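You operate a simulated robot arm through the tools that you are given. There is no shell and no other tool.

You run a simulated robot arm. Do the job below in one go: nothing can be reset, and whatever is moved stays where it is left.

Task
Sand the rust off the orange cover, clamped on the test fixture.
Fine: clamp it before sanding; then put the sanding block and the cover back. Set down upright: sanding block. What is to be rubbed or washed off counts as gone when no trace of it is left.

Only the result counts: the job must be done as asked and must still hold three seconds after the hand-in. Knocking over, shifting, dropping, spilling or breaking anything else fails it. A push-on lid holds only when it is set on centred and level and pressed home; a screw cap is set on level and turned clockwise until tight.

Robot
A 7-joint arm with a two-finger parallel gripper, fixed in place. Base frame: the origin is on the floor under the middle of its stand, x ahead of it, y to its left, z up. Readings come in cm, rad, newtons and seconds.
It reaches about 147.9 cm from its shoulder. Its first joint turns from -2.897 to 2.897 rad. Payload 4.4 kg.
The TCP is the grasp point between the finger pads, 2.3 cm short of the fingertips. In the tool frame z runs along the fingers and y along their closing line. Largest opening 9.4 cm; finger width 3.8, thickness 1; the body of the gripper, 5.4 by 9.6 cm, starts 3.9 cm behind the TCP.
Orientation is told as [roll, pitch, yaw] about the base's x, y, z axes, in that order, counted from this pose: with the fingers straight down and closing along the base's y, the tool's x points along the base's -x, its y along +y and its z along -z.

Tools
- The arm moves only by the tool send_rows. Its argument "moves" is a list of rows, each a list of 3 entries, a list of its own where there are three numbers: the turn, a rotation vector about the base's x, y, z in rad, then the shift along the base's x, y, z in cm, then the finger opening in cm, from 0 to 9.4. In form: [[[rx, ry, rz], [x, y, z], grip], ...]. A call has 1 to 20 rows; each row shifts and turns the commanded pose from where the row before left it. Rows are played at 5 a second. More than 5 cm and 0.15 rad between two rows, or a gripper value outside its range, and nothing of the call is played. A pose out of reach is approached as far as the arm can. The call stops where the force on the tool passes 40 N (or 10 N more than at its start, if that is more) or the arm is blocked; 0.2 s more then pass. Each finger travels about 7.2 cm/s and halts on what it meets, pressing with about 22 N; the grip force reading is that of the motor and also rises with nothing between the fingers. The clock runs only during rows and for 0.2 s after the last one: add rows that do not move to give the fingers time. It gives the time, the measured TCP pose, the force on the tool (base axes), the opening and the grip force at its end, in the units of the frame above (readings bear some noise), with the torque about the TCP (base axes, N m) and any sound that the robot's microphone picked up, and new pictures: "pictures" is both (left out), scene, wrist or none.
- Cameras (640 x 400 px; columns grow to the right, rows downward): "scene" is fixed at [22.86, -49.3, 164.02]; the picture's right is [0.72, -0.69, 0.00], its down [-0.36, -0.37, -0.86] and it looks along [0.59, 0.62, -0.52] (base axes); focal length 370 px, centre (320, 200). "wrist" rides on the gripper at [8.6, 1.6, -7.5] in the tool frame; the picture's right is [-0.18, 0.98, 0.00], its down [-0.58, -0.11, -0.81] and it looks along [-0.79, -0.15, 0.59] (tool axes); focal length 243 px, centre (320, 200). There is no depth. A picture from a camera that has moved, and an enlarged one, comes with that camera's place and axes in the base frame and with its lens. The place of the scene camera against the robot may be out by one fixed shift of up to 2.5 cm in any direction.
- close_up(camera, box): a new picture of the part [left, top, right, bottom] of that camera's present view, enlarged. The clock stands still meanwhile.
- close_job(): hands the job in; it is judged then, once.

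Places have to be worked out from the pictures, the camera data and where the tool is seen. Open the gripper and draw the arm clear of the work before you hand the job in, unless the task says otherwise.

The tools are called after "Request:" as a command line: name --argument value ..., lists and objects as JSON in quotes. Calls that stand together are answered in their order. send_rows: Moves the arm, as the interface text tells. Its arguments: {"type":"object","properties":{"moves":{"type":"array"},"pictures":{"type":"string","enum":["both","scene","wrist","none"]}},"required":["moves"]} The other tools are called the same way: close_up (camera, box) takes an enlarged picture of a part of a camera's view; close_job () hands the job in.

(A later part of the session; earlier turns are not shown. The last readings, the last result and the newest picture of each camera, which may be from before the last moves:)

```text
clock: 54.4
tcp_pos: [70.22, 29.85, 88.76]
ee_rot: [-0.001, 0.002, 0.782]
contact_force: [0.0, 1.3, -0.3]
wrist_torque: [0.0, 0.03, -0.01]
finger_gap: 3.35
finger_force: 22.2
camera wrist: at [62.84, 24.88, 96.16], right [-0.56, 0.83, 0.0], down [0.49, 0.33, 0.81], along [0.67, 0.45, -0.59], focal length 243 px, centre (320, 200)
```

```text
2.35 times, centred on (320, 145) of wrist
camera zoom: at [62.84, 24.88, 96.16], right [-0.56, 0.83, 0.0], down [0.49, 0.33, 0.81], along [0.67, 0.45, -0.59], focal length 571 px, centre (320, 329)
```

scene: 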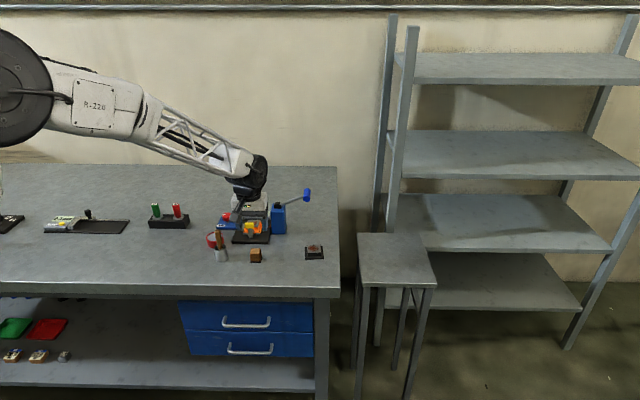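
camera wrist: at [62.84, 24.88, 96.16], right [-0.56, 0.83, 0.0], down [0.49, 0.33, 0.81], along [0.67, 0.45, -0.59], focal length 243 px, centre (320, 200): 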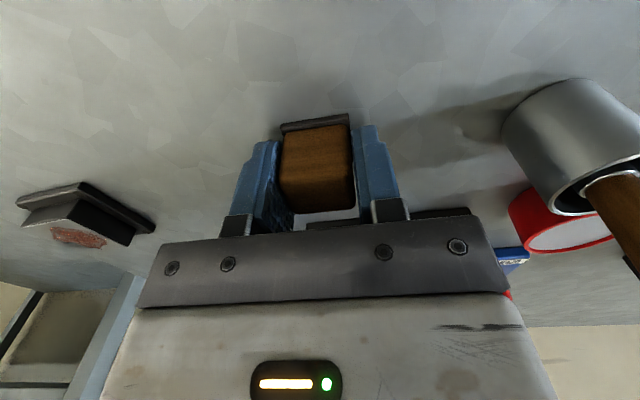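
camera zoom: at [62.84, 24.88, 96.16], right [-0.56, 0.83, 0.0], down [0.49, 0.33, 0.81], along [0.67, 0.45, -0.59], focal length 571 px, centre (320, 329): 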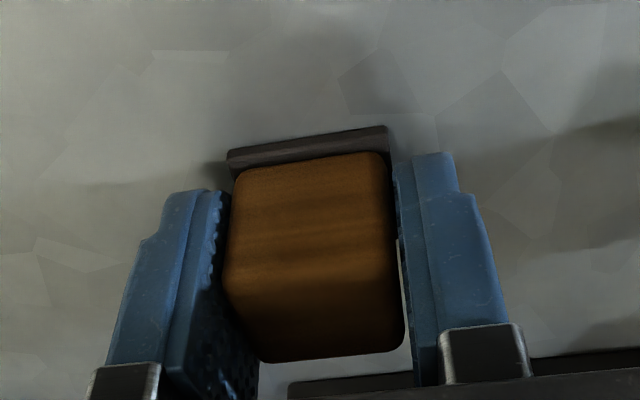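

The gap of 3.35 cm matches the slab rather than the wood, so the tips are on the slab's edges. I open, rise 0.5 cm, and grip the wooden part.

Request:
send_rows --moves '[[[0, 0, 0], [0, 0, 0], 4.2], [[0, 0, 0], [0, 0, 0], 4.2], [[0, 0, 0], [0, 0, 0.5], 4.2], [[0, 0, 0], [0, 0, 0], 4.2], [[0, 0, 0], [0, 0, 0], 2.0], [[0, 0, 0], [0, 0, 0], 1.5], [[0, 0, 0], [0, 0, 0], 1.5]]' --pictures "wrist"

Request:
close_up --camera "wrist" --box '[200, 60, 440, 230]'

```text
clock: 56.0
tcp_pos: [70.21, 29.93, 89.28]
ee_rot: [-0.001, 0.001, 0.781]
contact_force: [0.1, -0.7, 0.3]
wrist_torque: [-0.01, -0.02, 0.02]
finger_gap: 3.33
finger_force: 21.8
camera wrist: at [62.87, 24.89, 96.76], right [-0.56, 0.83, 0.0], down [0.49, 0.33, 0.81], along [0.67, 0.45, -0.59], focal length 243 px, centre (320, 200)
```

wrist: 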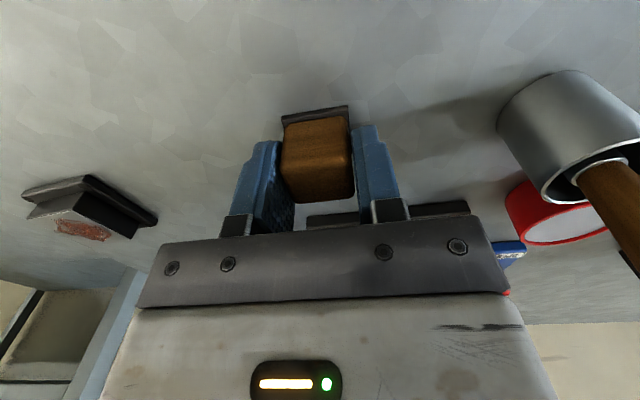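

```text
2.35 times, centred on (320, 145) of wrist
camera zoom: at [62.87, 24.89, 96.76], right [-0.56, 0.83, 0.0], down [0.49, 0.33, 0.81], along [0.67, 0.45, -0.59], focal length 571 px, centre (320, 329)
```

zoom: 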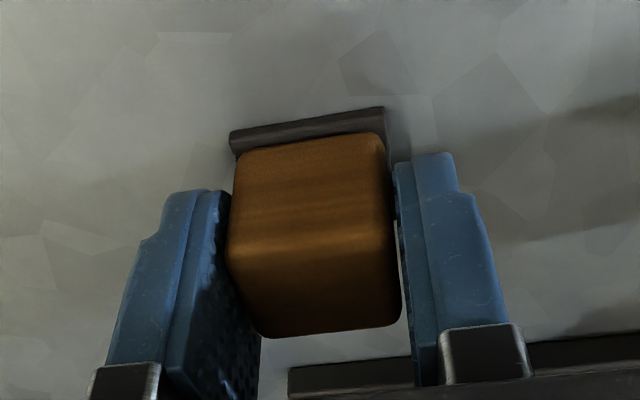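

Request:
send_rows --moves '[[[0, 0, 0], [0, 0, 0.2], 1.5], [[0, 0, 0], [0, 0, 0.3], 1.5], [[0, 0, 0], [0, 0, 0.5], 1.5], [[0, 0, 0], [0, 0, 0.8], 1.5], [[0, 0, 0], [0, 0, 1.0], 1.5], [[0, 0, 0], [0, 0, 0.6], 1.5], [[0, 0, 0], [0, 0, 0], 1.5]]'

Request:
close_up --camera "wrist" --box '[200, 60, 440, 230]'

Request:
close_up --camera "scene" --box '[215, 200, 300, 270]'

```text
clock: 57.6
tcp_pos: [70.27, 29.83, 92.66]
ee_rot: [-0.001, -0.001, 0.783]
contact_force: [0.1, 0.2, -0.1]
wrist_torque: [0.03, -0.01, 0.0]
finger_gap: 3.34
finger_force: 21.6
camera wrist: at [62.95, 24.96, 100.07], right [-0.56, 0.83, 0.0], down [0.49, 0.33, 0.81], along [0.67, 0.45, -0.59], focal length 243 px, centre (320, 200)
```

scene: 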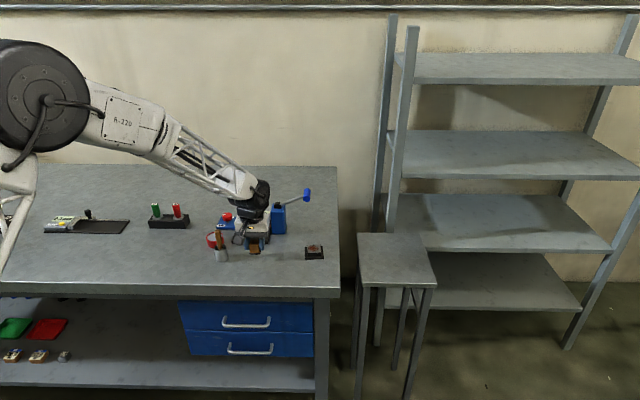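
wrist: 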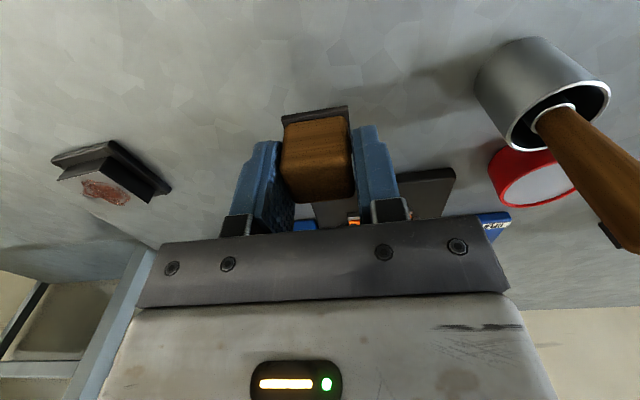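

```text
2.35 times, centred on (320, 145) of wrist
camera zoom: at [62.95, 24.96, 100.07], right [-0.56, 0.83, 0.0], down [0.49, 0.33, 0.81], along [0.67, 0.45, -0.59], focal length 571 px, centre (320, 329)
```

zoom: 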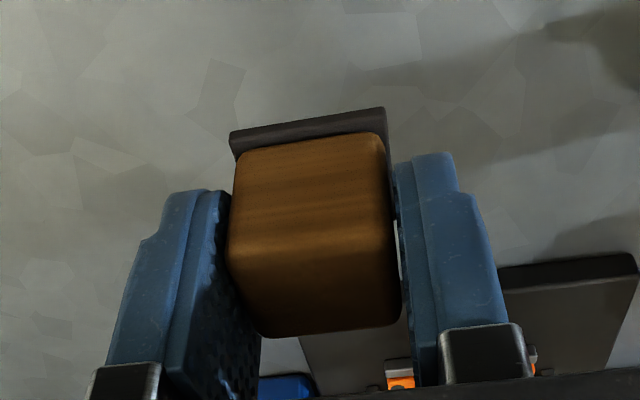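

```text
5.71 times, centred on (258, 235) of scene
camera zoom: at [22.86, -49.3, 164.02], right [0.72, -0.69, 0.0], down [-0.36, -0.37, -0.86], along [0.59, 0.62, -0.52], focal length 2117 px, centre (677, 0)
```

zoom: 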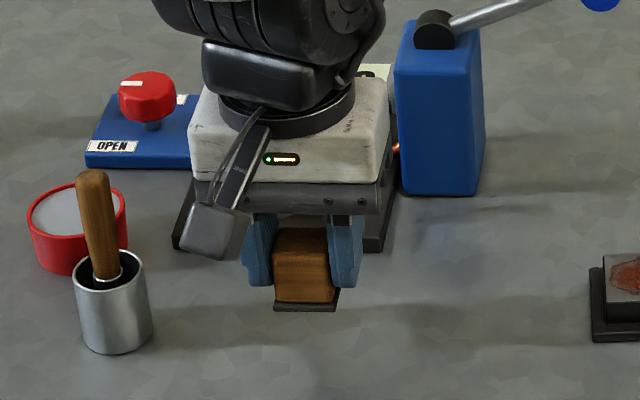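

The block is firmly held. I lift it and carry it over the clamped cover, staying above the clamp handle.

Request:
send_rows --moves '[[[0, 0, 0], [0, 0, 0.6], 1.5], [[0, 0, 0], [0, 0, 1.2], 1.5], [[0, 0, 0], [0, 0, 1.8], 1.5], [[0, 0, 0], [0, 0, 2.0], 1.5], [[0, 0, 0], [0, 0, 2.0], 1.5], [[0, 0, 0], [0.4, 0.64, 1.4], 1.5], [[0, 0, 0], [0.8, 1.28, 0.8], 1.5], [[0, 0, 0], [1.0, 1.61, 0], 1.5], [[0, 0, 0], [1.0, 1.61, 0], 1.5], [[0, 0, 0], [1.0, 1.61, 0], 1.5], [[0, 0, 0], [1.0, 1.61, 0], 1.5], [[0, 0, 0], [1.0, 1.61, 0], 1.5], [[0, 0, 0], [1.0, 1.61, 0], 1.5], [[0, 0, 0], [0.8, 1.2, 0], 1.5], [[0, 0, 0], [0.31, 0.57, 0], 1.5], [[0, 0, 0], [0, 0, 0], 1.5]]'

Request:
close_up --camera "wrist" --box '[200, 0, 440, 170]'

```text
clock: 61.0
tcp_pos: [78.64, 43.24, 102.38]
ee_rot: [0.001, 0.0, 0.784]
contact_force: [-0.8, 1.0, -0.9]
wrist_torque: [-0.03, 0.05, -0.03]
finger_gap: 3.34
finger_force: 21.7
camera wrist: at [71.26, 38.32, 109.89], right [-0.56, 0.83, 0.0], down [0.49, 0.33, 0.81], along [0.67, 0.45, -0.59], focal length 243 px, centre (320, 200)
```

scene: 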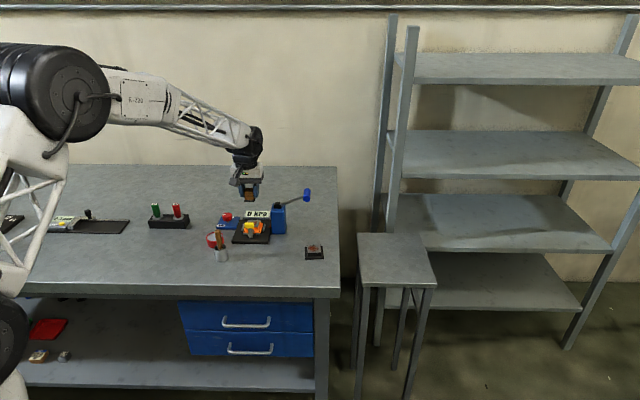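
wrist: 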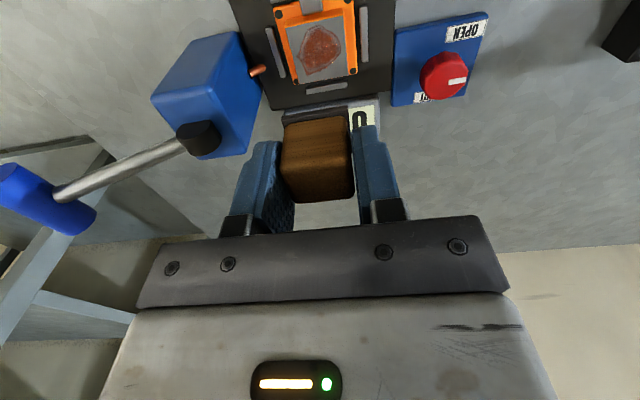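

```text
2.35 times, centred on (320, 85) of wrist
camera zoom: at [71.26, 38.32, 109.89], right [-0.56, 0.83, 0.0], down [0.49, 0.33, 0.81], along [0.67, 0.45, -0.59], focal length 571 px, centre (320, 471)
```

zoom: 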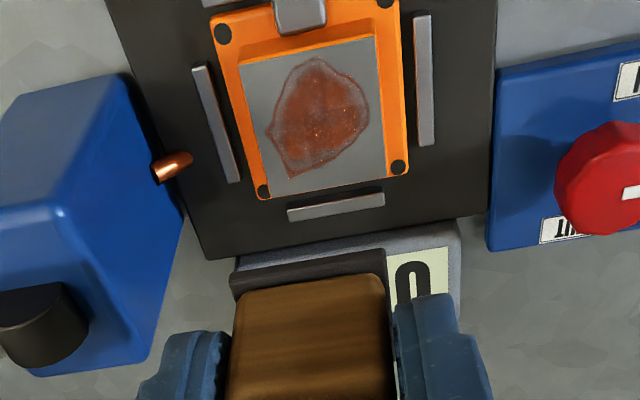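

The block is above the cover, and the clamp arm's tip is over the front flange. I lower it to just above the cover's rusty top.

Request:
send_rows --moves '[[[0, 0, 0], [-0.07, -0.07, -0.6], 1.5], [[0, 0, 0], [0, 0, -1.2], 1.5], [[0, 0, 0], [0, 0, -1.6], 1.5], [[0, 0, 0], [0, 0, -1.6], 1.5], [[0, 0, 0], [0, 0, -1.5], 1.5], [[0, 0, 0], [0, 0, -1.1], 1.5], [[0, 0, 0], [0, 0, -0.6], 1.5], [[0, 0, 0], [0, 0, -0.3], 1.5], [[0, 0, 0], [0, 0, 0], 1.5]]'

Request:
close_up --camera "scene" --box '[210, 190, 300, 250]'

Request:
close_up --camera "wrist" --box '[200, 0, 440, 170]'

```text
clock: 63.0
tcp_pos: [78.28, 43.14, 94.05]
ee_rot: [0.0, 0.0, 0.784]
contact_force: [-0.4, 0.2, -0.4]
wrist_torque: [-0.01, -0.03, 0.02]
finger_gap: 3.32
finger_force: 22.1
camera wrist: at [71.06, 38.3, 101.43], right [-0.56, 0.83, 0.0], down [0.49, 0.33, 0.81], along [0.67, 0.45, -0.59], focal length 243 px, centre (320, 200)
```

scene: 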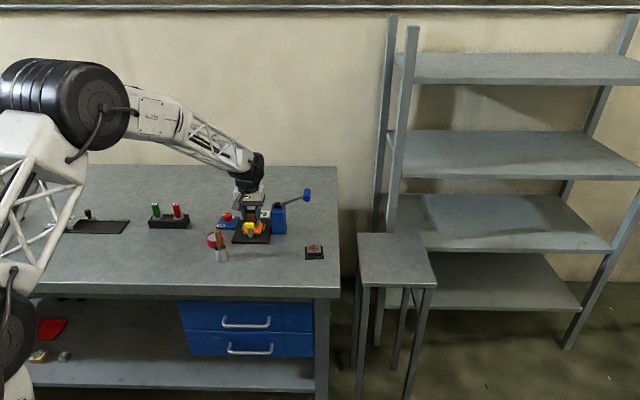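
wrist: 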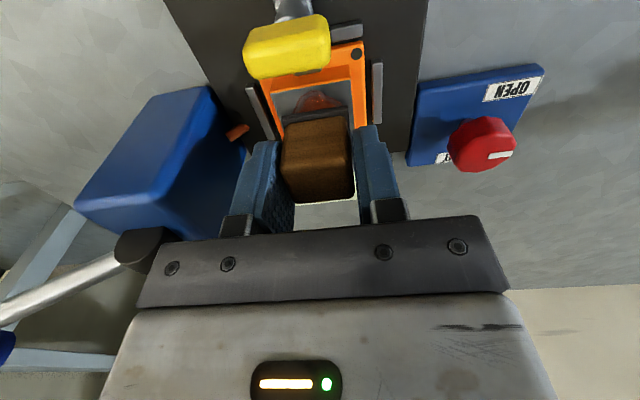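

```text
6.67 times, centred on (255, 220) of scene
camera zoom: at [22.86, -49.3, 164.02], right [0.72, -0.69, 0.0], down [-0.36, -0.37, -0.86], along [0.59, 0.62, -0.52], focal length 2470 px, centre (753, 67)
```

zoom: 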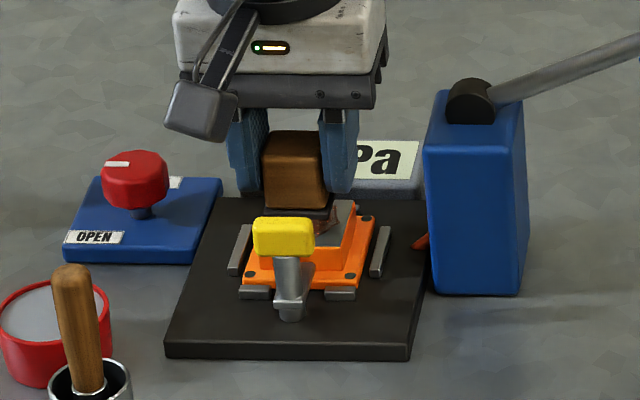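

```text
2.35 times, centred on (320, 85) of wrist
camera zoom: at [71.06, 38.3, 101.43], right [-0.56, 0.83, 0.0], down [0.49, 0.33, 0.81], along [0.67, 0.45, -0.59], focal length 571 px, centre (320, 471)
```

zoom: 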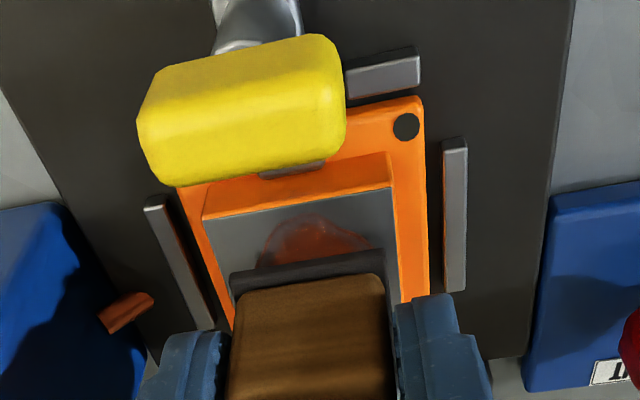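

Request:
send_rows --moves '[[[0, 0, 0], [0, 0, -0.5], 1.5], [[0, 0, 0], [0, 0, -0.4], 1.5], [[0, 0, 0], [0, 0, -0.2], 1.5], [[0, 0, 0], [0, 0, 0], 1.5]]' --pictures "none"

Request:
send_rows --moves '[[[0, 0, 0], [0, 0, -0.1], 1.5], [[0, 0, 0], [0, 0, -0.1], 1.5], [[0, 0, 0], [0, 0, 0], 1.5]]' --pictures "none"

Request:
send_rows --moves '[[[0, 0, 0], [0, 0, -0.1], 1.5], [[0, 0, 0], [0, 0, 0], 1.5]]' --pictures "wrist"

```text
clock: 64.0
tcp_pos: [78.45, 43.05, 92.91]
ee_rot: [-0.001, 0.0, 0.782]
contact_force: [0.0, -0.3, -0.2]
wrist_torque: [0.04, 0.0, -0.02]
finger_gap: 3.34
finger_force: 22.1
```

```text
clock: 64.8
tcp_pos: [78.32, 43.17, 92.78]
ee_rot: [0.0, 0.0, 0.783]
contact_force: [-1.7, -1.0, 5.5]
wrist_torque: [-0.04, 0.09, -0.01]
finger_gap: 3.33
finger_force: 22.3
```

```text
clock: 65.4
tcp_pos: [78.41, 43.11, 92.75]
ee_rot: [0.001, -0.001, 0.781]
contact_force: [1.4, 1.6, 16.7]
wrist_torque: [0.0, 0.02, 0.0]
finger_gap: 3.32
finger_force: 21.8
camera wrist: at [71.13, 38.21, 100.13], right [-0.56, 0.83, 0.0], down [0.49, 0.33, 0.81], along [0.67, 0.45, -0.59], focal length 243 px, centre (320, 200)
```

wrist: 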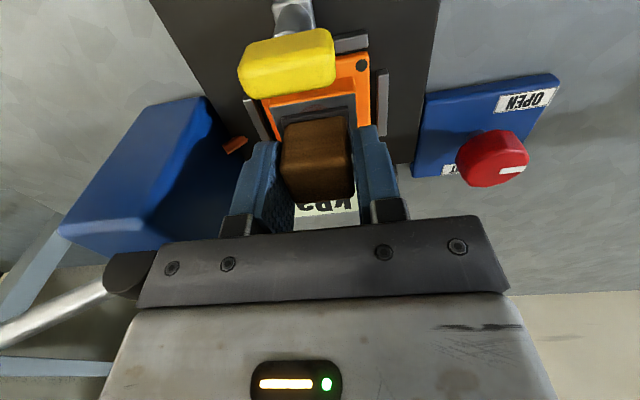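

Contact at z≈92.7 with ≈17 N. I start rubbing along the depth direction ±1 cm.

Request:
send_rows --moves '[[[0, 0, 0], [0.25, 0.25, 0], 1.5], [[0, 0, 0], [0.35, 0.35, 0], 1.5], [[0, 0, 0], [-0.35, -0.35, 0], 1.5], [[0, 0, 0], [-0.35, -0.35, 0], 1.5], [[0, 0, 0], [-0.35, -0.35, 0], 1.5], [[0, 0, 0], [-0.25, -0.25, 0], 1.5], [[0, 0, 0], [0.35, 0.35, 0], 1.5], [[0, 0, 0], [0.35, 0.35, 0], 1.5], [[0, 0, 0], [0.35, 0.35, 0], 1.5], [[0, 0, 0], [0.25, 0.25, 0], 1.5], [[0, 0, 0], [-0.35, -0.35, 0], 1.5], [[0, 0, 0], [-0.35, -0.35, 0], 1.5], [[0, 0, 0], [-0.35, -0.35, 0], 1.5], [[0, 0, 0], [-0.25, -0.25, 0], 1.5], [[0, 0, 0], [0.35, 0.35, 0], 1.5], [[0, 0, 0], [0.35, 0.35, 0], 1.5], [[0, 0, 0], [0, 0, 0], 1.5]]'

Request:
close_up --camera "wrist" --box '[200, 30, 440, 200]'

```text
clock: 69.0
tcp_pos: [78.34, 42.95, 92.72]
ee_rot: [0.001, 0.001, 0.783]
contact_force: [0.1, -0.2, -0.9]
wrist_torque: [0.03, 0.01, -0.01]
finger_gap: 3.35
finger_force: 21.8
camera wrist: at [71.04, 38.11, 100.1], right [-0.56, 0.83, 0.0], down [0.49, 0.33, 0.81], along [0.67, 0.45, -0.59], focal length 243 px, centre (320, 200)
```

scene: 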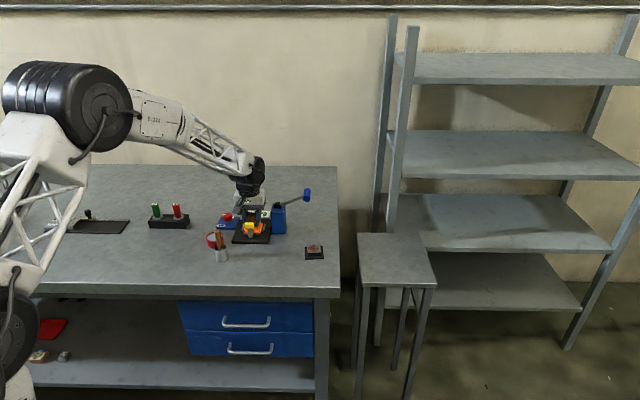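
wrist: 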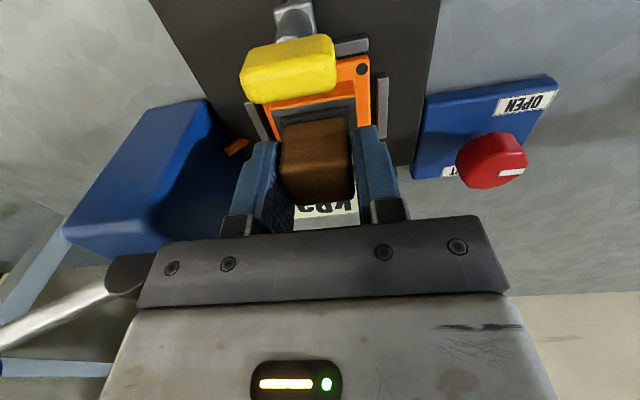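

```text
2.35 times, centred on (320, 115) of wrist
camera zoom: at [71.04, 38.11, 100.1], right [-0.56, 0.83, 0.0], down [0.49, 0.33, 0.81], along [0.67, 0.45, -0.59], focal length 571 px, centre (320, 400)
```

zoom: 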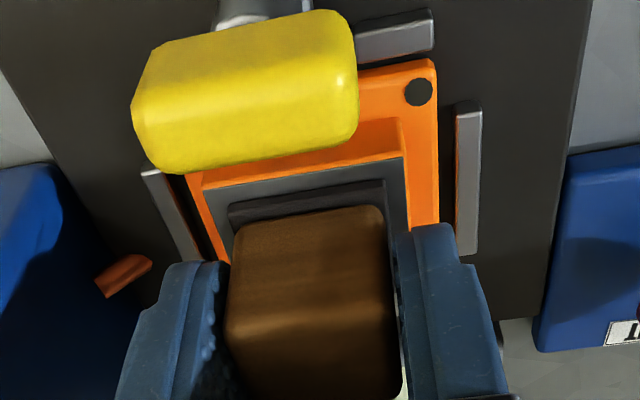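

The contact force dropped to zero, so the block slid slightly up in the grip. I press down a touch again.

Request:
send_rows --moves '[[[0, 0, 0], [0, 0, -0.06], 1.5], [[0, 0, 0], [0, 0, 0], 1.5]]' --pictures "none"

Request:
send_rows --moves '[[[0, 0, 0], [0, 0, -0.06], 1.5], [[0, 0, 0], [0, 0, 0], 1.5]]' --pictures "none"

```text
clock: 69.6
tcp_pos: [78.41, 43.07, 92.63]
ee_rot: [0.0, -0.001, 0.782]
contact_force: [-0.2, 0.0, 2.6]
wrist_torque: [0.02, 0.0, -0.01]
finger_gap: 3.34
finger_force: 22.3
```

```text
clock: 70.2
tcp_pos: [78.28, 43.0, 92.61]
ee_rot: [0.001, 0.0, 0.783]
contact_force: [0.2, 2.0, 6.5]
wrist_torque: [0.11, -0.08, 0.01]
finger_gap: 3.35
finger_force: 21.9
```

≈6.5 N now. I rub in a raster covering both directions, with a very slight downward bias to keep contact.

Request:
send_rows --moves '[[[0, 0, 0], [0.42, -0.42, -0.01], 1.5], [[0, 0, 0], [0.42, 0.42, 0], 1.5], [[0, 0, 0], [0.21, 0.21, 0], 1.5], [[0, 0, 0], [-0.42, -0.42, -0.005], 1.5], [[0, 0, 0], [-0.42, -0.42, 0], 1.5], [[0, 0, 0], [-0.42, -0.42, 0], 1.5], [[0, 0, 0], [-0.42, 0.42, -0.005], 1.5], [[0, 0, 0], [0.42, 0.42, 0], 1.5], [[0, 0, 0], [0.42, 0.42, 0], 1.5], [[0, 0, 0], [0.42, 0.42, 0], 1.5], [[0, 0, 0], [-0.42, 0.42, -0.005], 1.5], [[0, 0, 0], [-0.42, -0.42, 0], 1.5], [[0, 0, 0], [-0.42, -0.42, 0], 1.5], [[0, 0, 0], [-0.42, -0.42, -0.005], 1.5], [[0, 0, 0], [0.42, 0.42, 0], 1.5], [[0, 0, 0], [0.42, 0.42, 0], 1.5], [[0, 0, 0], [0.42, 0.42, 0], 1.5], [[0, 0, 0], [0.42, -0.42, 0], 1.5], [[0, 0, 0], [-0.42, -0.42, 0], 1.5], [[0, 0, 0], [-0.21, -0.21, 0], 1.5]]' --pictures "wrist"

```text
clock: 74.4
tcp_pos: [78.34, 43.06, 92.31]
ee_rot: [0.0, 0.003, 0.781]
contact_force: [-0.2, 0.8, 0.0]
wrist_torque: [0.04, 0.01, -0.01]
finger_gap: 3.33
finger_force: 22.2
camera wrist: at [71.04, 38.18, 99.82], right [-0.56, 0.83, 0.0], down [0.49, 0.33, 0.81], along [0.67, 0.45, -0.59], focal length 243 px, centre (320, 200)
```

wrist: 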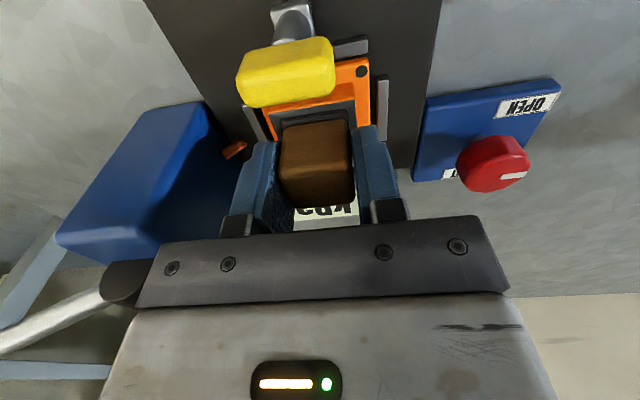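

Force is again near zero after that pass. I raise the block to inspect the cover's top.

Request:
send_rows --moves '[[[0, 0, 0], [0, 0, 0.5], 1.5], [[0, 0, 0], [0, 0, 1.2], 1.5], [[0, 0, 0], [0, 0, 1.8], 1.5], [[0, 0, 0], [0, 0, 2.0], 1.5], [[0, 0, 0], [0, 0, 2.0], 1.5], [[0, 0, 0], [0, 0, 1.5], 1.5], [[0, 0, 0], [0, 0, 1.0], 1.5], [[0, 0, 0], [0, 0, 0], 1.5]]'

Request:
close_up --camera "wrist" --box '[220, 0, 420, 150]'

Request:
close_up --camera "scene" --box '[220, 200, 285, 245]'

```text
clock: 76.2
tcp_pos: [78.4, 43.28, 102.54]
ee_rot: [0.001, 0.001, 0.781]
contact_force: [-0.3, 0.3, -0.3]
wrist_torque: [0.0, 0.0, 0.0]
finger_gap: 3.35
finger_force: 21.6
camera wrist: at [71.03, 38.35, 109.96], right [-0.56, 0.83, 0.0], down [0.49, 0.33, 0.81], along [0.67, 0.45, -0.59], focal length 243 px, centre (320, 200)
```

scene: 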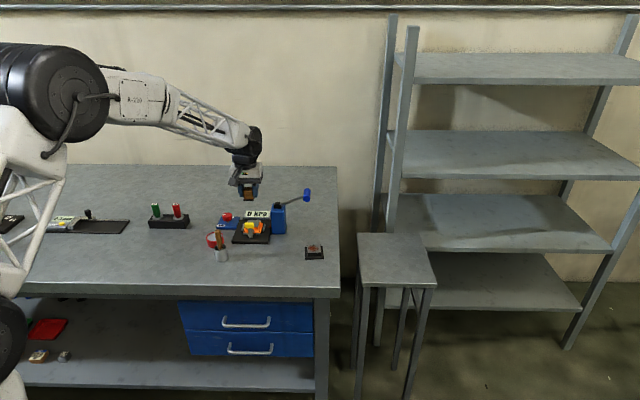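
wrist: 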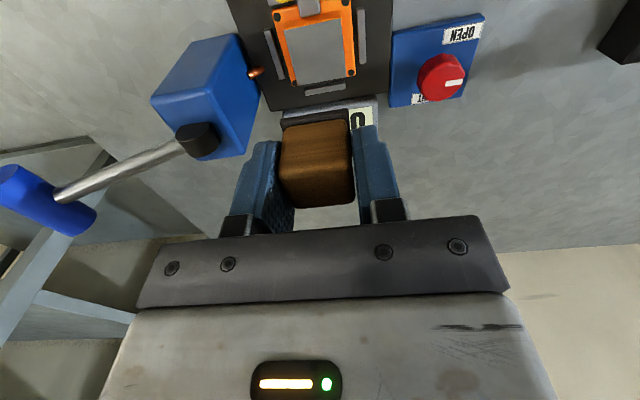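

```text
2.67 times, centred on (320, 75) of wrist
camera zoom: at [71.03, 38.35, 109.96], right [-0.56, 0.83, 0.0], down [0.49, 0.33, 0.81], along [0.67, 0.45, -0.59], focal length 647 px, centre (320, 533)
```

zoom: 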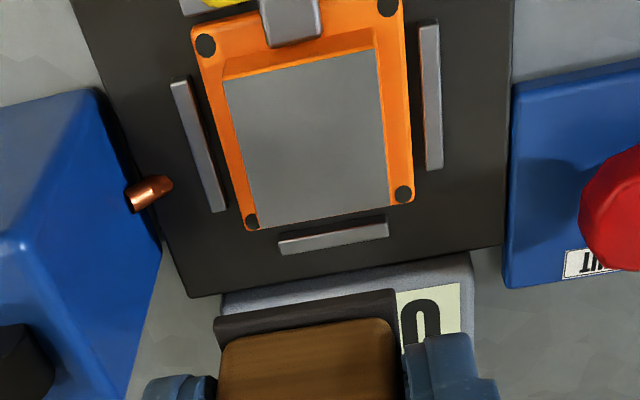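

```text
8.89 times, centred on (252, 222) of scene
camera zoom: at [22.86, -49.3, 164.02], right [0.72, -0.69, 0.0], down [-0.36, -0.37, -0.86], along [0.59, 0.62, -0.52], focal length 3293 px, centre (920, 0)
```

zoom: 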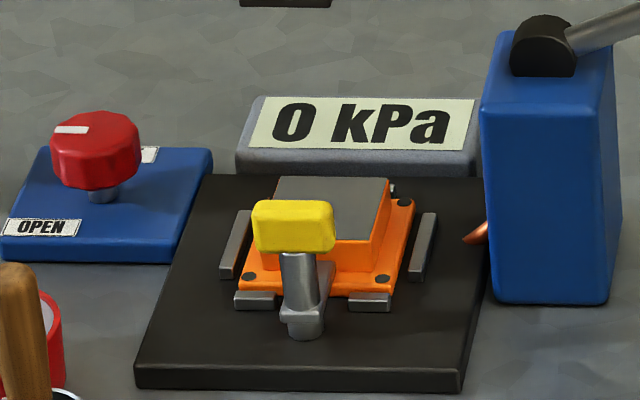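

The top looks clean. I zoom further to check for any trace.

Request:
close_up --camera "wrist" --box '[270, 0, 370, 95]'

Request:
close_up --camera "scene" --box '[236, 213, 272, 238]'

```text
4.21 times, centred on (320, 48) of wrist
camera zoom: at [71.03, 38.35, 109.96], right [-0.56, 0.83, 0.0], down [0.49, 0.33, 0.81], along [0.67, 0.45, -0.59], focal length 1022 px, centre (320, 842)
```

zoom: 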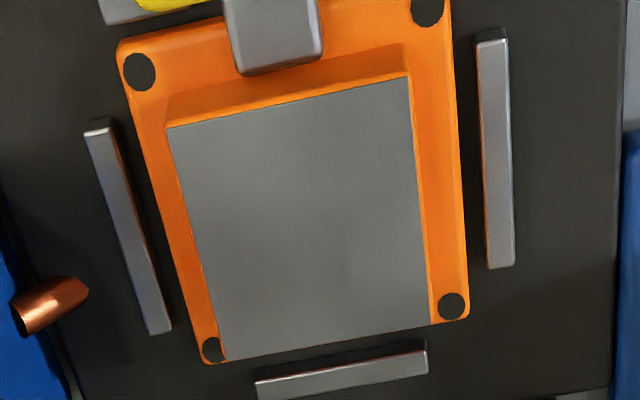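

```text
16.00 times, centred on (254, 226) of scene
camera zoom: at [22.86, -49.3, 164.02], right [0.72, -0.69, 0.0], down [-0.36, -0.37, -0.86], along [0.59, 0.62, -0.52], focal length 5928 px, centre (1376, -208)
```

zoom: 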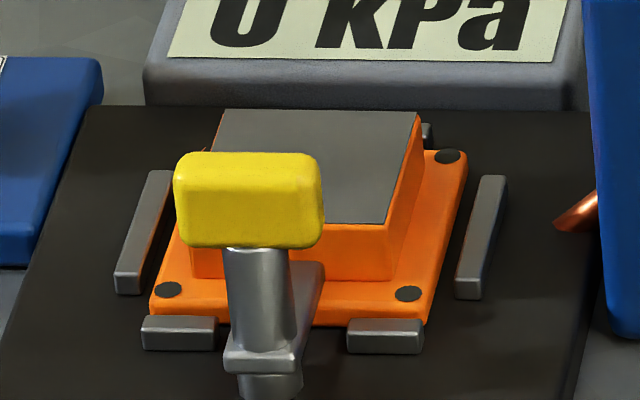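

No rust is visible. For certainty I do one more light pass before putting the block away.

Request:
send_rows --moves '[[[0, 0, 0], [0, 0, -0.6], 1.5], [[0, 0, 0], [0, 0, -1.4], 1.5], [[0, 0, 0], [0, 0, -2.0], 1.5], [[0, 0, 0], [0, 0, -2.0], 1.5], [[0, 0, 0], [0, 0, -1.8], 1.5], [[0, 0, 0], [0, 0, -1.2], 1.5], [[0, 0, 0], [0, 0, -0.6], 1.5], [[0, 0, 0], [0, 0, -0.3], 1.5], [[0, 0, 0], [0, 0, -0.1], 1.5], [[0, 0, 0], [0, 0, 0], 1.5]]' --pictures "none"

Request:
send_rows --moves '[[[0, 0, 0], [0, 0, -0.06], 1.5], [[0, 0, 0], [0, 0, 0], 1.5]]' --pictures "none"

```text
clock: 78.4
tcp_pos: [78.38, 43.14, 92.47]
ee_rot: [0.0, 0.0, 0.785]
contact_force: [0.0, 0.2, -0.5]
wrist_torque: [-0.01, 0.0, -0.02]
finger_gap: 3.36
finger_force: 21.7
```

```text
clock: 79.0
tcp_pos: [78.36, 43.26, 92.37]
ee_rot: [-0.001, 0.0, 0.782]
contact_force: [-1.0, -0.5, 3.6]
wrist_torque: [0.04, -0.01, -0.02]
finger_gap: 3.33
finger_force: 22.3
```

Request:
send_rows --moves '[[[0, 0, 0], [0.42, -0.42, -0.04], 1.5], [[0, 0, 0], [0.42, 0.42, 0], 1.5], [[0, 0, 0], [0.21, 0.21, 0], 1.5], [[0, 0, 0], [-0.42, -0.42, -0.01], 1.5], [[0, 0, 0], [-0.42, -0.42, 0], 1.5], [[0, 0, 0], [-0.42, -0.42, 0], 1.5], [[0, 0, 0], [-0.42, 0.42, -0.01], 1.5], [[0, 0, 0], [0.42, 0.42, 0], 1.5], [[0, 0, 0], [0.42, 0.42, 0], 1.5], [[0, 0, 0], [0.42, 0.42, 0], 1.5], [[0, 0, 0], [-0.42, 0.42, -0.01], 1.5], [[0, 0, 0], [-0.42, -0.42, 0], 1.5], [[0, 0, 0], [-0.42, -0.42, 0], 1.5], [[0, 0, 0], [-0.42, -0.42, -0.01], 1.5], [[0, 0, 0], [0.42, 0.42, 0], 1.5], [[0, 0, 0], [0.42, 0.42, 0], 1.5], [[0, 0, 0], [0.42, 0.42, 0], 1.5], [[0, 0, 0], [0.42, -0.42, 0], 1.5], [[0, 0, 0], [-0.42, -0.42, 0], 1.5], [[0, 0, 0], [-0.21, -0.21, 0], 1.5]]' --pictures "wrist"

```text
clock: 83.2
tcp_pos: [78.49, 43.01, 92.23]
ee_rot: [0.0, 0.001, 0.784]
contact_force: [3.2, 4.4, 13.8]
wrist_torque: [0.13, -0.13, 0.01]
finger_gap: 3.36
finger_force: 21.8
camera wrist: at [71.17, 38.17, 99.75], right [-0.56, 0.83, 0.0], down [0.49, 0.33, 0.81], along [0.67, 0.45, -0.59], focal length 243 px, centre (320, 200)
```

wrist: 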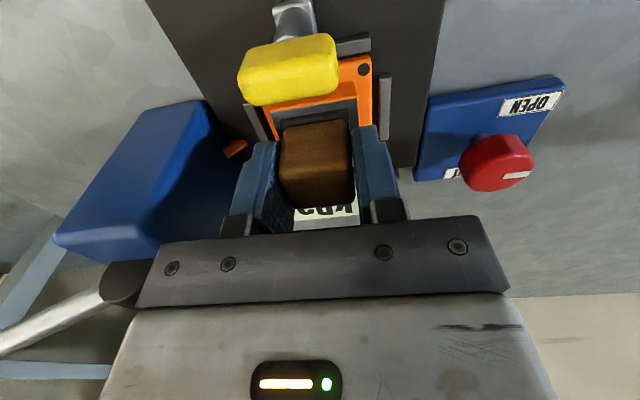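

Contact was kept through this pass. I lift the block and carry it back to its home spot.

Request:
send_rows --moves '[[[0, 0, 0], [0, 0, 0.5], 1.5], [[0, 0, 0], [0, 0, 1.2], 1.5], [[0, 0, 0], [0, 0, 1.8], 1.5], [[0, 0, 0], [0, 0, 2.0], 1.5], [[0, 0, 0], [0, 0, 2.0], 1.5], [[0, 0, 0], [0, 0, 1.5], 1.5], [[0, 0, 0], [-0.3, -0.48, 1.0], 1.5], [[0, 0, 0], [-0.7, -1.13, 0], 1.5], [[0, 0, 0], [-1.0, -1.61, 0], 1.5], [[0, 0, 0], [-1.0, -1.61, 0], 1.5], [[0, 0, 0], [-1.0, -1.61, 0], 1.5], [[0, 0, 0], [-1.0, -1.61, 0], 1.5], [[0, 0, 0], [-1.0, -1.61, 0], 1.5], [[0, 0, 0], [-1.0, -1.61, 0], 1.5], [[0, 0, 0], [-0.8, -1.29, 0], 1.5], [[0, 0, 0], [-0.44, -0.72, 0], 1.5], [[0, 0, 0], [0, 0, 0], 1.5]]'

Request:
close_up --camera "wrist" --box '[200, 60, 440, 230]'

Request:
close_up --camera "scene" --box '[200, 180, 330, 275]'

```text
clock: 86.8
tcp_pos: [70.33, 29.81, 102.19]
ee_rot: [0.0, 0.001, 0.782]
contact_force: [-1.4, -0.8, -0.7]
wrist_torque: [-0.02, -0.01, -0.02]
finger_gap: 3.33
finger_force: 21.9
camera wrist: at [62.98, 24.91, 109.63], right [-0.56, 0.83, 0.0], down [0.49, 0.33, 0.81], along [0.67, 0.45, -0.59], focal length 243 px, centre (320, 200)
```

scene: 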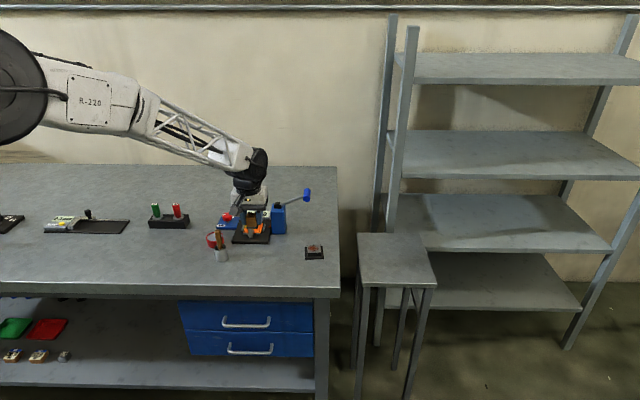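
wrist: 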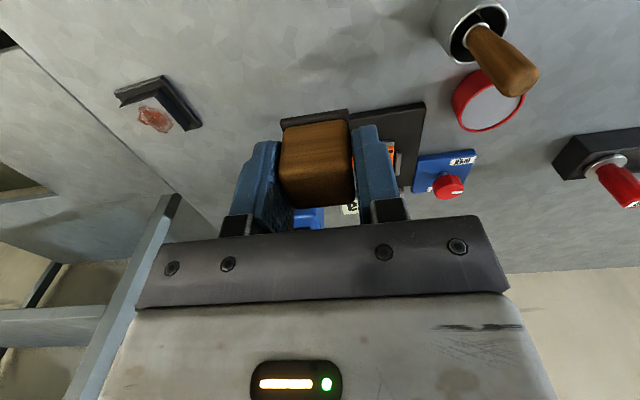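

```text
2.35 times, centred on (320, 145) of wrist
camera zoom: at [62.98, 24.91, 109.63], right [-0.56, 0.83, 0.0], down [0.49, 0.33, 0.81], along [0.67, 0.45, -0.59], focal length 571 px, centre (320, 329)
```

zoom: 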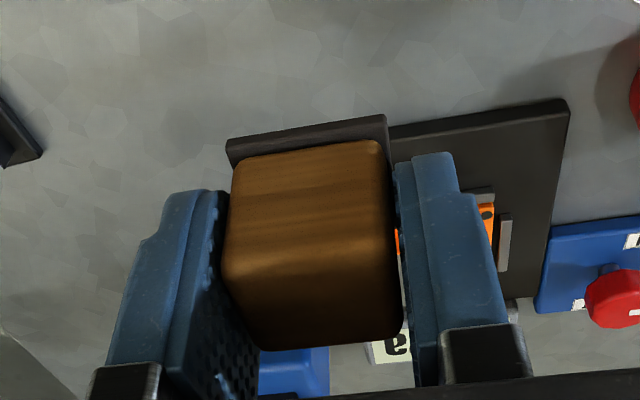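

```text
4.21 times, centred on (265, 228) of scene
camera zoom: at [22.86, -49.3, 164.02], right [0.72, -0.69, 0.0], down [-0.36, -0.37, -0.86], along [0.59, 0.62, -0.52], focal length 1560 px, centre (552, 84)
```

zoom: 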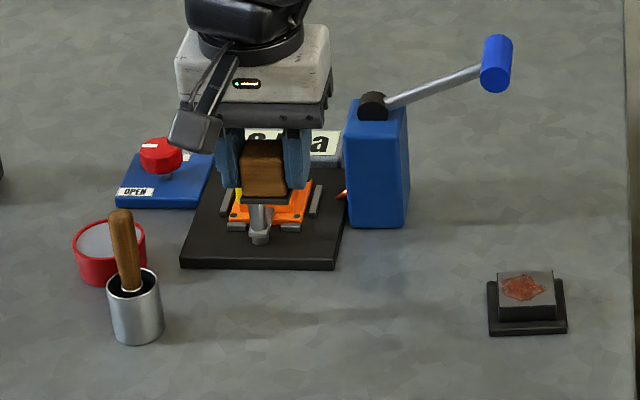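

The block is still upright in the grip. I lower it to just above the bench at its home position.

Request:
send_rows --moves '[[[0, 0, 0], [0, 0, -0.6], 1.5], [[0, 0, 0], [0, 0, -1.4], 1.5], [[0, 0, 0], [0, 0, -2.0], 1.5], [[0, 0, 0], [0, 0, -2.0], 1.5], [[0, 0, 0], [0, 0, -2.0], 1.5], [[0, 0, 0], [0, 0, -2.0], 1.5], [[0, 0, 0], [0, 0, -1.5], 1.5], [[0, 0, 0], [0, 0, -0.8], 1.5], [[0, 0, 0], [0, 0, -0.4], 1.5], [[0, 0, 0], [0, 0, -0.2], 1.5], [[0, 0, 0], [0, 0, -0.15], 1.5], [[0, 0, 0], [0, 0, 0], 1.5]]' --pictures "wrist"

Request:
send_rows --moves '[[[0, 0, 0], [0, 0, -0.1], 1.5], [[0, 0, 0], [0, 0, 0], 1.5]]' --pictures "none"

Request:
send_rows --moves '[[[0, 0, 0], [0, 0, -0.08], 1.5], [[0, 0, 0], [0, 0, 0], 1.5]]' --pictures "none"

```text
clock: 89.4
tcp_pos: [70.09, 29.88, 89.28]
ee_rot: [-0.002, 0.0, 0.782]
contact_force: [-0.1, 0.1, -0.4]
wrist_torque: [0.01, 0.0, -0.03]
finger_gap: 3.35
finger_force: 22.7
camera wrist: at [62.83, 24.95, 96.64], right [-0.56, 0.83, 0.0], down [0.49, 0.33, 0.81], along [0.67, 0.45, -0.59], focal length 243 px, centre (320, 200)
```

wrist: 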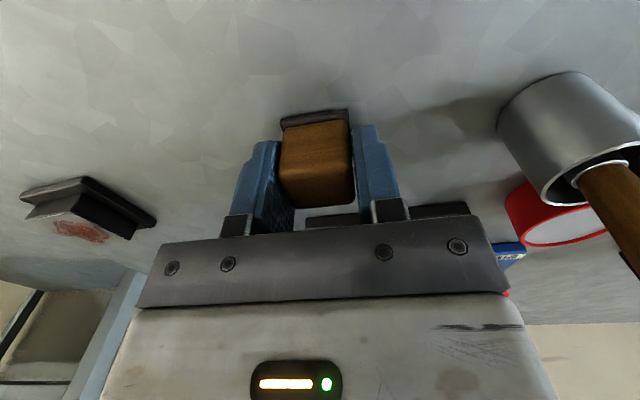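

```text
clock: 90.0
tcp_pos: [70.12, 29.89, 89.23]
ee_rot: [0.0, 0.0, 0.782]
contact_force: [-0.4, -0.4, 0.7]
wrist_torque: [0.02, -0.02, 0.02]
finger_gap: 3.33
finger_force: 21.9
```

```text
clock: 90.6
tcp_pos: [70.06, 29.79, 89.06]
ee_rot: [-0.002, 0.001, 0.782]
contact_force: [-0.2, -0.4, 0.1]
wrist_torque: [-0.01, 0.01, 0.0]
finger_gap: 3.34
finger_force: 21.4
```

Request:
send_rows --moves '[[[0, 0, 0], [0, 0, -0.08], 1.5], [[0, 0, 0], [0, 0, 0], 1.5]]' --pictures "none"

Request:
send_rows --moves '[[[0, 0, 0], [0, 0, -0.06], 1.5], [[0, 0, 0], [0, 0, 0], 1.5]]' --pictures "none"

```text
clock: 91.2
tcp_pos: [70.21, 29.82, 89.01]
ee_rot: [0.0, 0.0, 0.782]
contact_force: [0.3, -0.4, 1.6]
wrist_torque: [-0.01, 0.01, 0.0]
finger_gap: 3.32
finger_force: 22.1
```

```text
clock: 91.8
tcp_pos: [70.24, 29.98, 88.94]
ee_rot: [-0.002, 0.001, 0.781]
contact_force: [-1.3, 0.9, 5.5]
wrist_torque: [0.03, 0.03, 0.02]
finger_gap: 3.34
finger_force: 22.1
```

The block touches the bench (5.5 N). I release it gently and rise.

Request:
send_rows --moves '[[[0, 0, 0], [0, 0, 0], 3.6], [[0, 0, 0], [0, 0, 0], 4.2], [[0, 0, 0], [0, 0, 0], 5.0], [[0, 0, 0], [0, 0, 0.5], 5.5], [[0, 0, 0], [0, 0, 2], 5.5], [[0, 0, 0], [0, 0, 4], 5.5], [[0, 0, 0], [0, 0, 4.5], 5.5], [[0, 0, 0], [0, 0, 4], 5.5], [[0, 0, 0], [0, 0, 0], 5.5]]'

Request:
close_up --camera "wrist" --box '[230, 0, 410, 120]'

Request:
close_up --camera "scene" --box '[200, 180, 330, 275]'

```text
clock: 93.8
tcp_pos: [70.22, 29.83, 104.23]
ee_rot: [0.0, 0.001, 0.781]
contact_force: [1.1, -0.1, 0.4]
wrist_torque: [0.01, 0.01, 0.01]
finger_gap: 5.52
finger_force: 0.0
camera wrist: at [62.93, 24.91, 111.59], right [-0.56, 0.83, 0.0], down [0.49, 0.33, 0.81], along [0.67, 0.45, -0.59], focal length 243 px, centre (320, 200)
```

scene: 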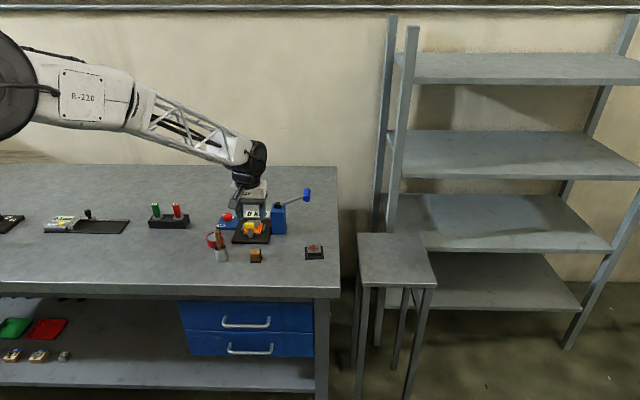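
wrist: 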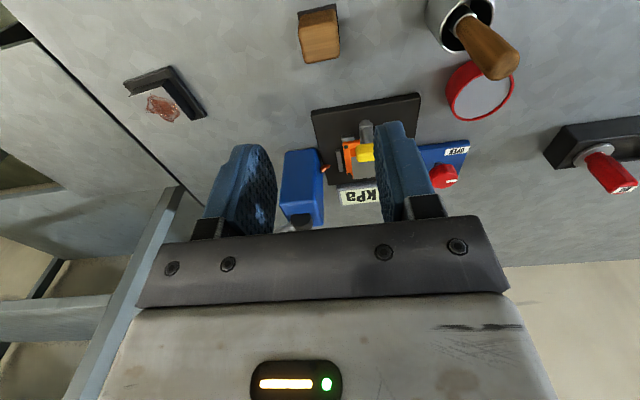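

```text
3.33 times, centred on (320, 60) of wrist
camera zoom: at [62.93, 24.91, 111.59], right [-0.56, 0.83, 0.0], down [0.49, 0.33, 0.81], along [0.67, 0.45, -0.59], focal length 809 px, centre (320, 667)
```

zoom: 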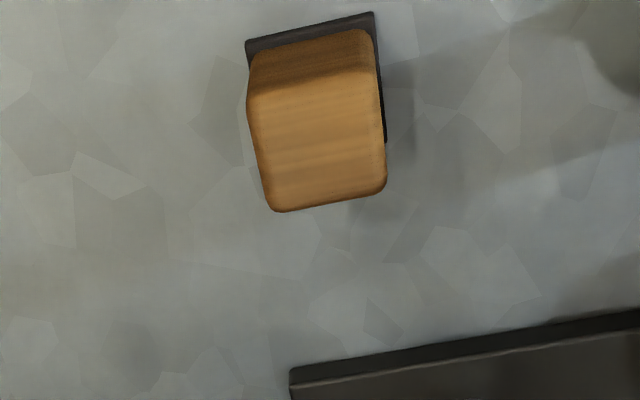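

```text
4.21 times, centred on (265, 228) of scene
camera zoom: at [22.86, -49.3, 164.02], right [0.72, -0.69, 0.0], down [-0.36, -0.37, -0.86], along [0.59, 0.62, -0.52], focal length 1560 px, centre (552, 84)
```

zoom: 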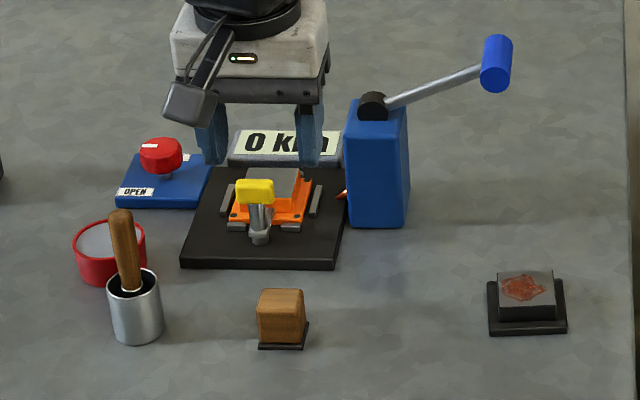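

The block is back upright in its original place. Now I unclamp: move above the handle again, aligned across it.

Request:
send_rows --moves '[[[0, 0, 0], [1.57, 3.2, 0], 4.2], [[0, 0, 0], [1.57, 3.2, 0], 4.2], [[0, 0, 0], [1.574, 3.194, 0], 4.2], [[0, 0, 0], [0, 0, -4.5], 4.2], [[0, 0, 0], [0, 0, -3.5], 4.2], [[0, 0, 0], [0, 0, 0], 4.2]]'

Request:
close_up --camera "wrist" --box '[200, 20, 440, 190]'

```text
clock: 95.2
tcp_pos: [74.83, 39.47, 95.91]
ee_rot: [-0.001, 0.0, 0.78]
contact_force: [0.9, 0.4, -0.1]
wrist_torque: [0.0, 0.0, 0.04]
finger_gap: 4.21
finger_force: 0.0
camera wrist: at [67.57, 34.46, 103.26], right [-0.56, 0.83, 0.0], down [0.49, 0.33, 0.81], along [0.67, 0.45, -0.59], focal length 243 px, centre (320, 200)
```

scene: 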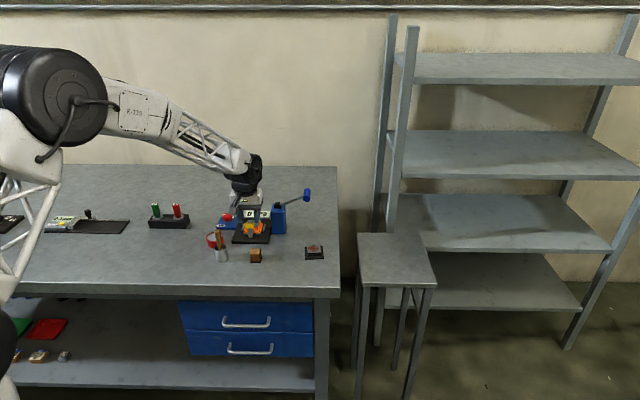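
wrist: 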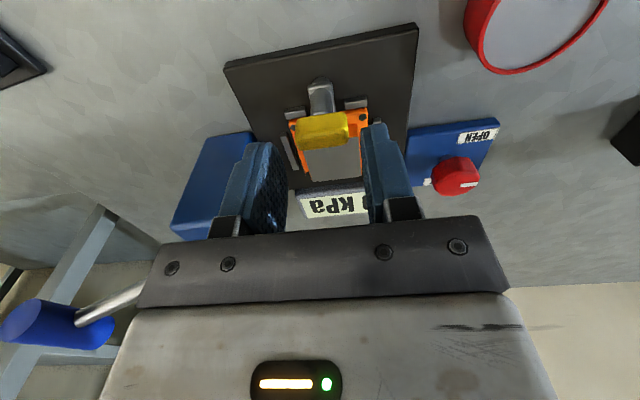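

```text
2.35 times, centred on (320, 105) of wrist
camera zoom: at [67.57, 34.46, 103.26], right [-0.56, 0.83, 0.0], down [0.49, 0.33, 0.81], along [0.67, 0.45, -0.59], focal length 571 px, centre (320, 424)
```

zoom: 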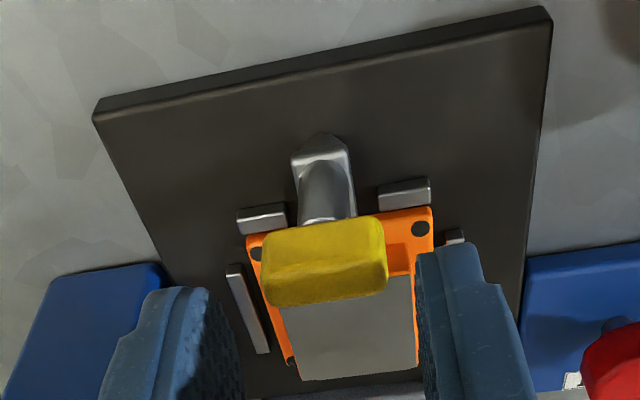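

Request:
send_rows --moves '[[[0, 0, 0], [0, 0, -2.0], 4.2], [[0, 0, 0], [0, 0, -1.5], 4.2], [[0, 0, 0], [0, 0, 0], 4.2], [[0, 0, 0], [0, 0, 0], 3.4], [[0, 0, 0], [0, 0, 0], 2.0], [[0, 0, 0], [0, 0, 0], 1.5], [[0, 0, 0], [0, 0, 0], 1.5]]' --pictures "none"

Request:
send_rows --moves '[[[0, 0, -0.05], [0, 0, 0], 1.5], [[0, 0, -0.08], [0, 0, 0], 1.5], [[0, 0, -0.1], [0, 0, 0], 1.5], [[0, 0, 0], [0, 0, 0], 1.5]]' --pictures "wrist"

```text
clock: 96.8
tcp_pos: [74.83, 39.46, 92.61]
ee_rot: [0.0, 0.001, 0.782]
contact_force: [-27.4, 24.6, 2.2]
wrist_torque: [0.1, 0.11, -0.05]
finger_gap: 2.99
finger_force: 45.4
```

```text
clock: 97.4
tcp_pos: [74.79, 39.39, 92.67]
ee_rot: [0.001, 0.001, 0.686]
contact_force: [-12.9, 5.8, 6.0]
wrist_torque: [-0.28, 0.14, 0.02]
finger_gap: 3.0
finger_force: 45.2
stopped in row 2: the force on the tool passed its limit at 52 N (the readings are from after the stop); the commanded pose is now the measured one
camera wrist: at [67.08, 35.26, 99.94], right [-0.48, 0.88, 0.0], down [0.52, 0.28, 0.81], along [0.71, 0.39, -0.59], focal length 243 px, centre (320, 200)
```

wrist: 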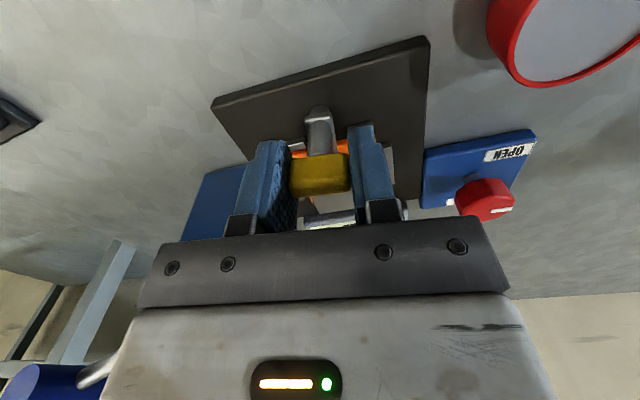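

The side load tripped the force limit; the pose was reset to the measured one and the load fell. I continue turning in small steps with a tiny relieving shift.

Request:
send_rows --moves '[[[0, 0, -0.06], [-0.02, 0.015, 0], 1.5], [[0, 0, -0.08], [0, 0, 0], 1.5], [[0, 0, 0], [0, 0, 0], 1.5]]' --pictures "none"

Request:
send_rows --moves '[[[0, 0, -0.08], [0, 0, 0], 1.5], [[0, 0, -0.08], [0, 0, 0], 1.5], [[0, 0, 0], [0, 0, 0], 1.5]]' --pictures "none"

```text
clock: 98.2
tcp_pos: [74.87, 39.45, 92.5]
ee_rot: [-0.001, 0.0, 0.545]
contact_force: [-13.3, 3.1, 14.3]
wrist_torque: [-0.57, 1.06, 0.0]
finger_gap: 2.98
finger_force: 44.6
```

```text
clock: 99.0
tcp_pos: [74.86, 39.46, 92.43]
ee_rot: [0.0, 0.001, 0.386]
contact_force: [-25.1, 16.6, 16.7]
wrist_torque: [-0.22, 0.5, -0.01]
finger_gap: 2.99
finger_force: 45.1
```

Request:
send_rows --moves '[[[0, 0, -0.06], [-0.03, 0.02, 0.02], 1.5], [[0, 0, 0], [0, 0, 0], 1.5]]' --pictures "none"

Request:
send_rows --moves '[[[0, 0, -0.06], [-0.02, 0.01, 0.01], 1.5], [[0, 0, -0.06], [0, 0, 0], 1.5], [[0, 0, 0], [0, 0, 0], 1.5]]' --pictures "none"

```text
clock: 99.6
tcp_pos: [74.81, 39.43, 92.58]
ee_rot: [0.0, -0.001, 0.324]
contact_force: [3.1, 29.8, -0.1]
wrist_torque: [-0.24, 0.19, 0.0]
finger_gap: 2.99
finger_force: 45.4
```

```text
clock: 100.4
tcp_pos: [74.91, 39.44, 92.48]
ee_rot: [0.0, 0.0, 0.204]
contact_force: [11.9, 25.0, -10.4]
wrist_torque: [0.33, -1.18, 0.01]
finger_gap: 3.01
finger_force: 44.8
```

Request:
send_rows --moves '[[[0, 0, -0.04], [0.015, 0.03, -0.01], 1.5], [[0, 0, 0], [0, 0, 0], 1.5]]' --pictures "none"

Request:
send_rows --moves '[[[0, 0, -0.08], [0, 0.01, 0], 1.5], [[0, 0, -0.08], [0, 0.01, 0], 1.5], [[0, 0, 0], [0, 0, 0], 1.5]]' --pictures "none"

```text
clock: 101.0
tcp_pos: [74.93, 39.36, 92.47]
ee_rot: [0.002, 0.001, 0.167]
contact_force: [-11.8, 1.2, 1.4]
wrist_torque: [0.35, -0.18, 0.0]
finger_gap: 2.98
finger_force: 44.9
```

```text
clock: 101.8
tcp_pos: [74.78, 39.46, 92.47]
ee_rot: [0.001, 0.001, 0.004]
contact_force: [-5.0, -21.6, 5.6]
wrist_torque: [-0.36, 1.22, 0.01]
finger_gap: 2.99
finger_force: 45.4
```

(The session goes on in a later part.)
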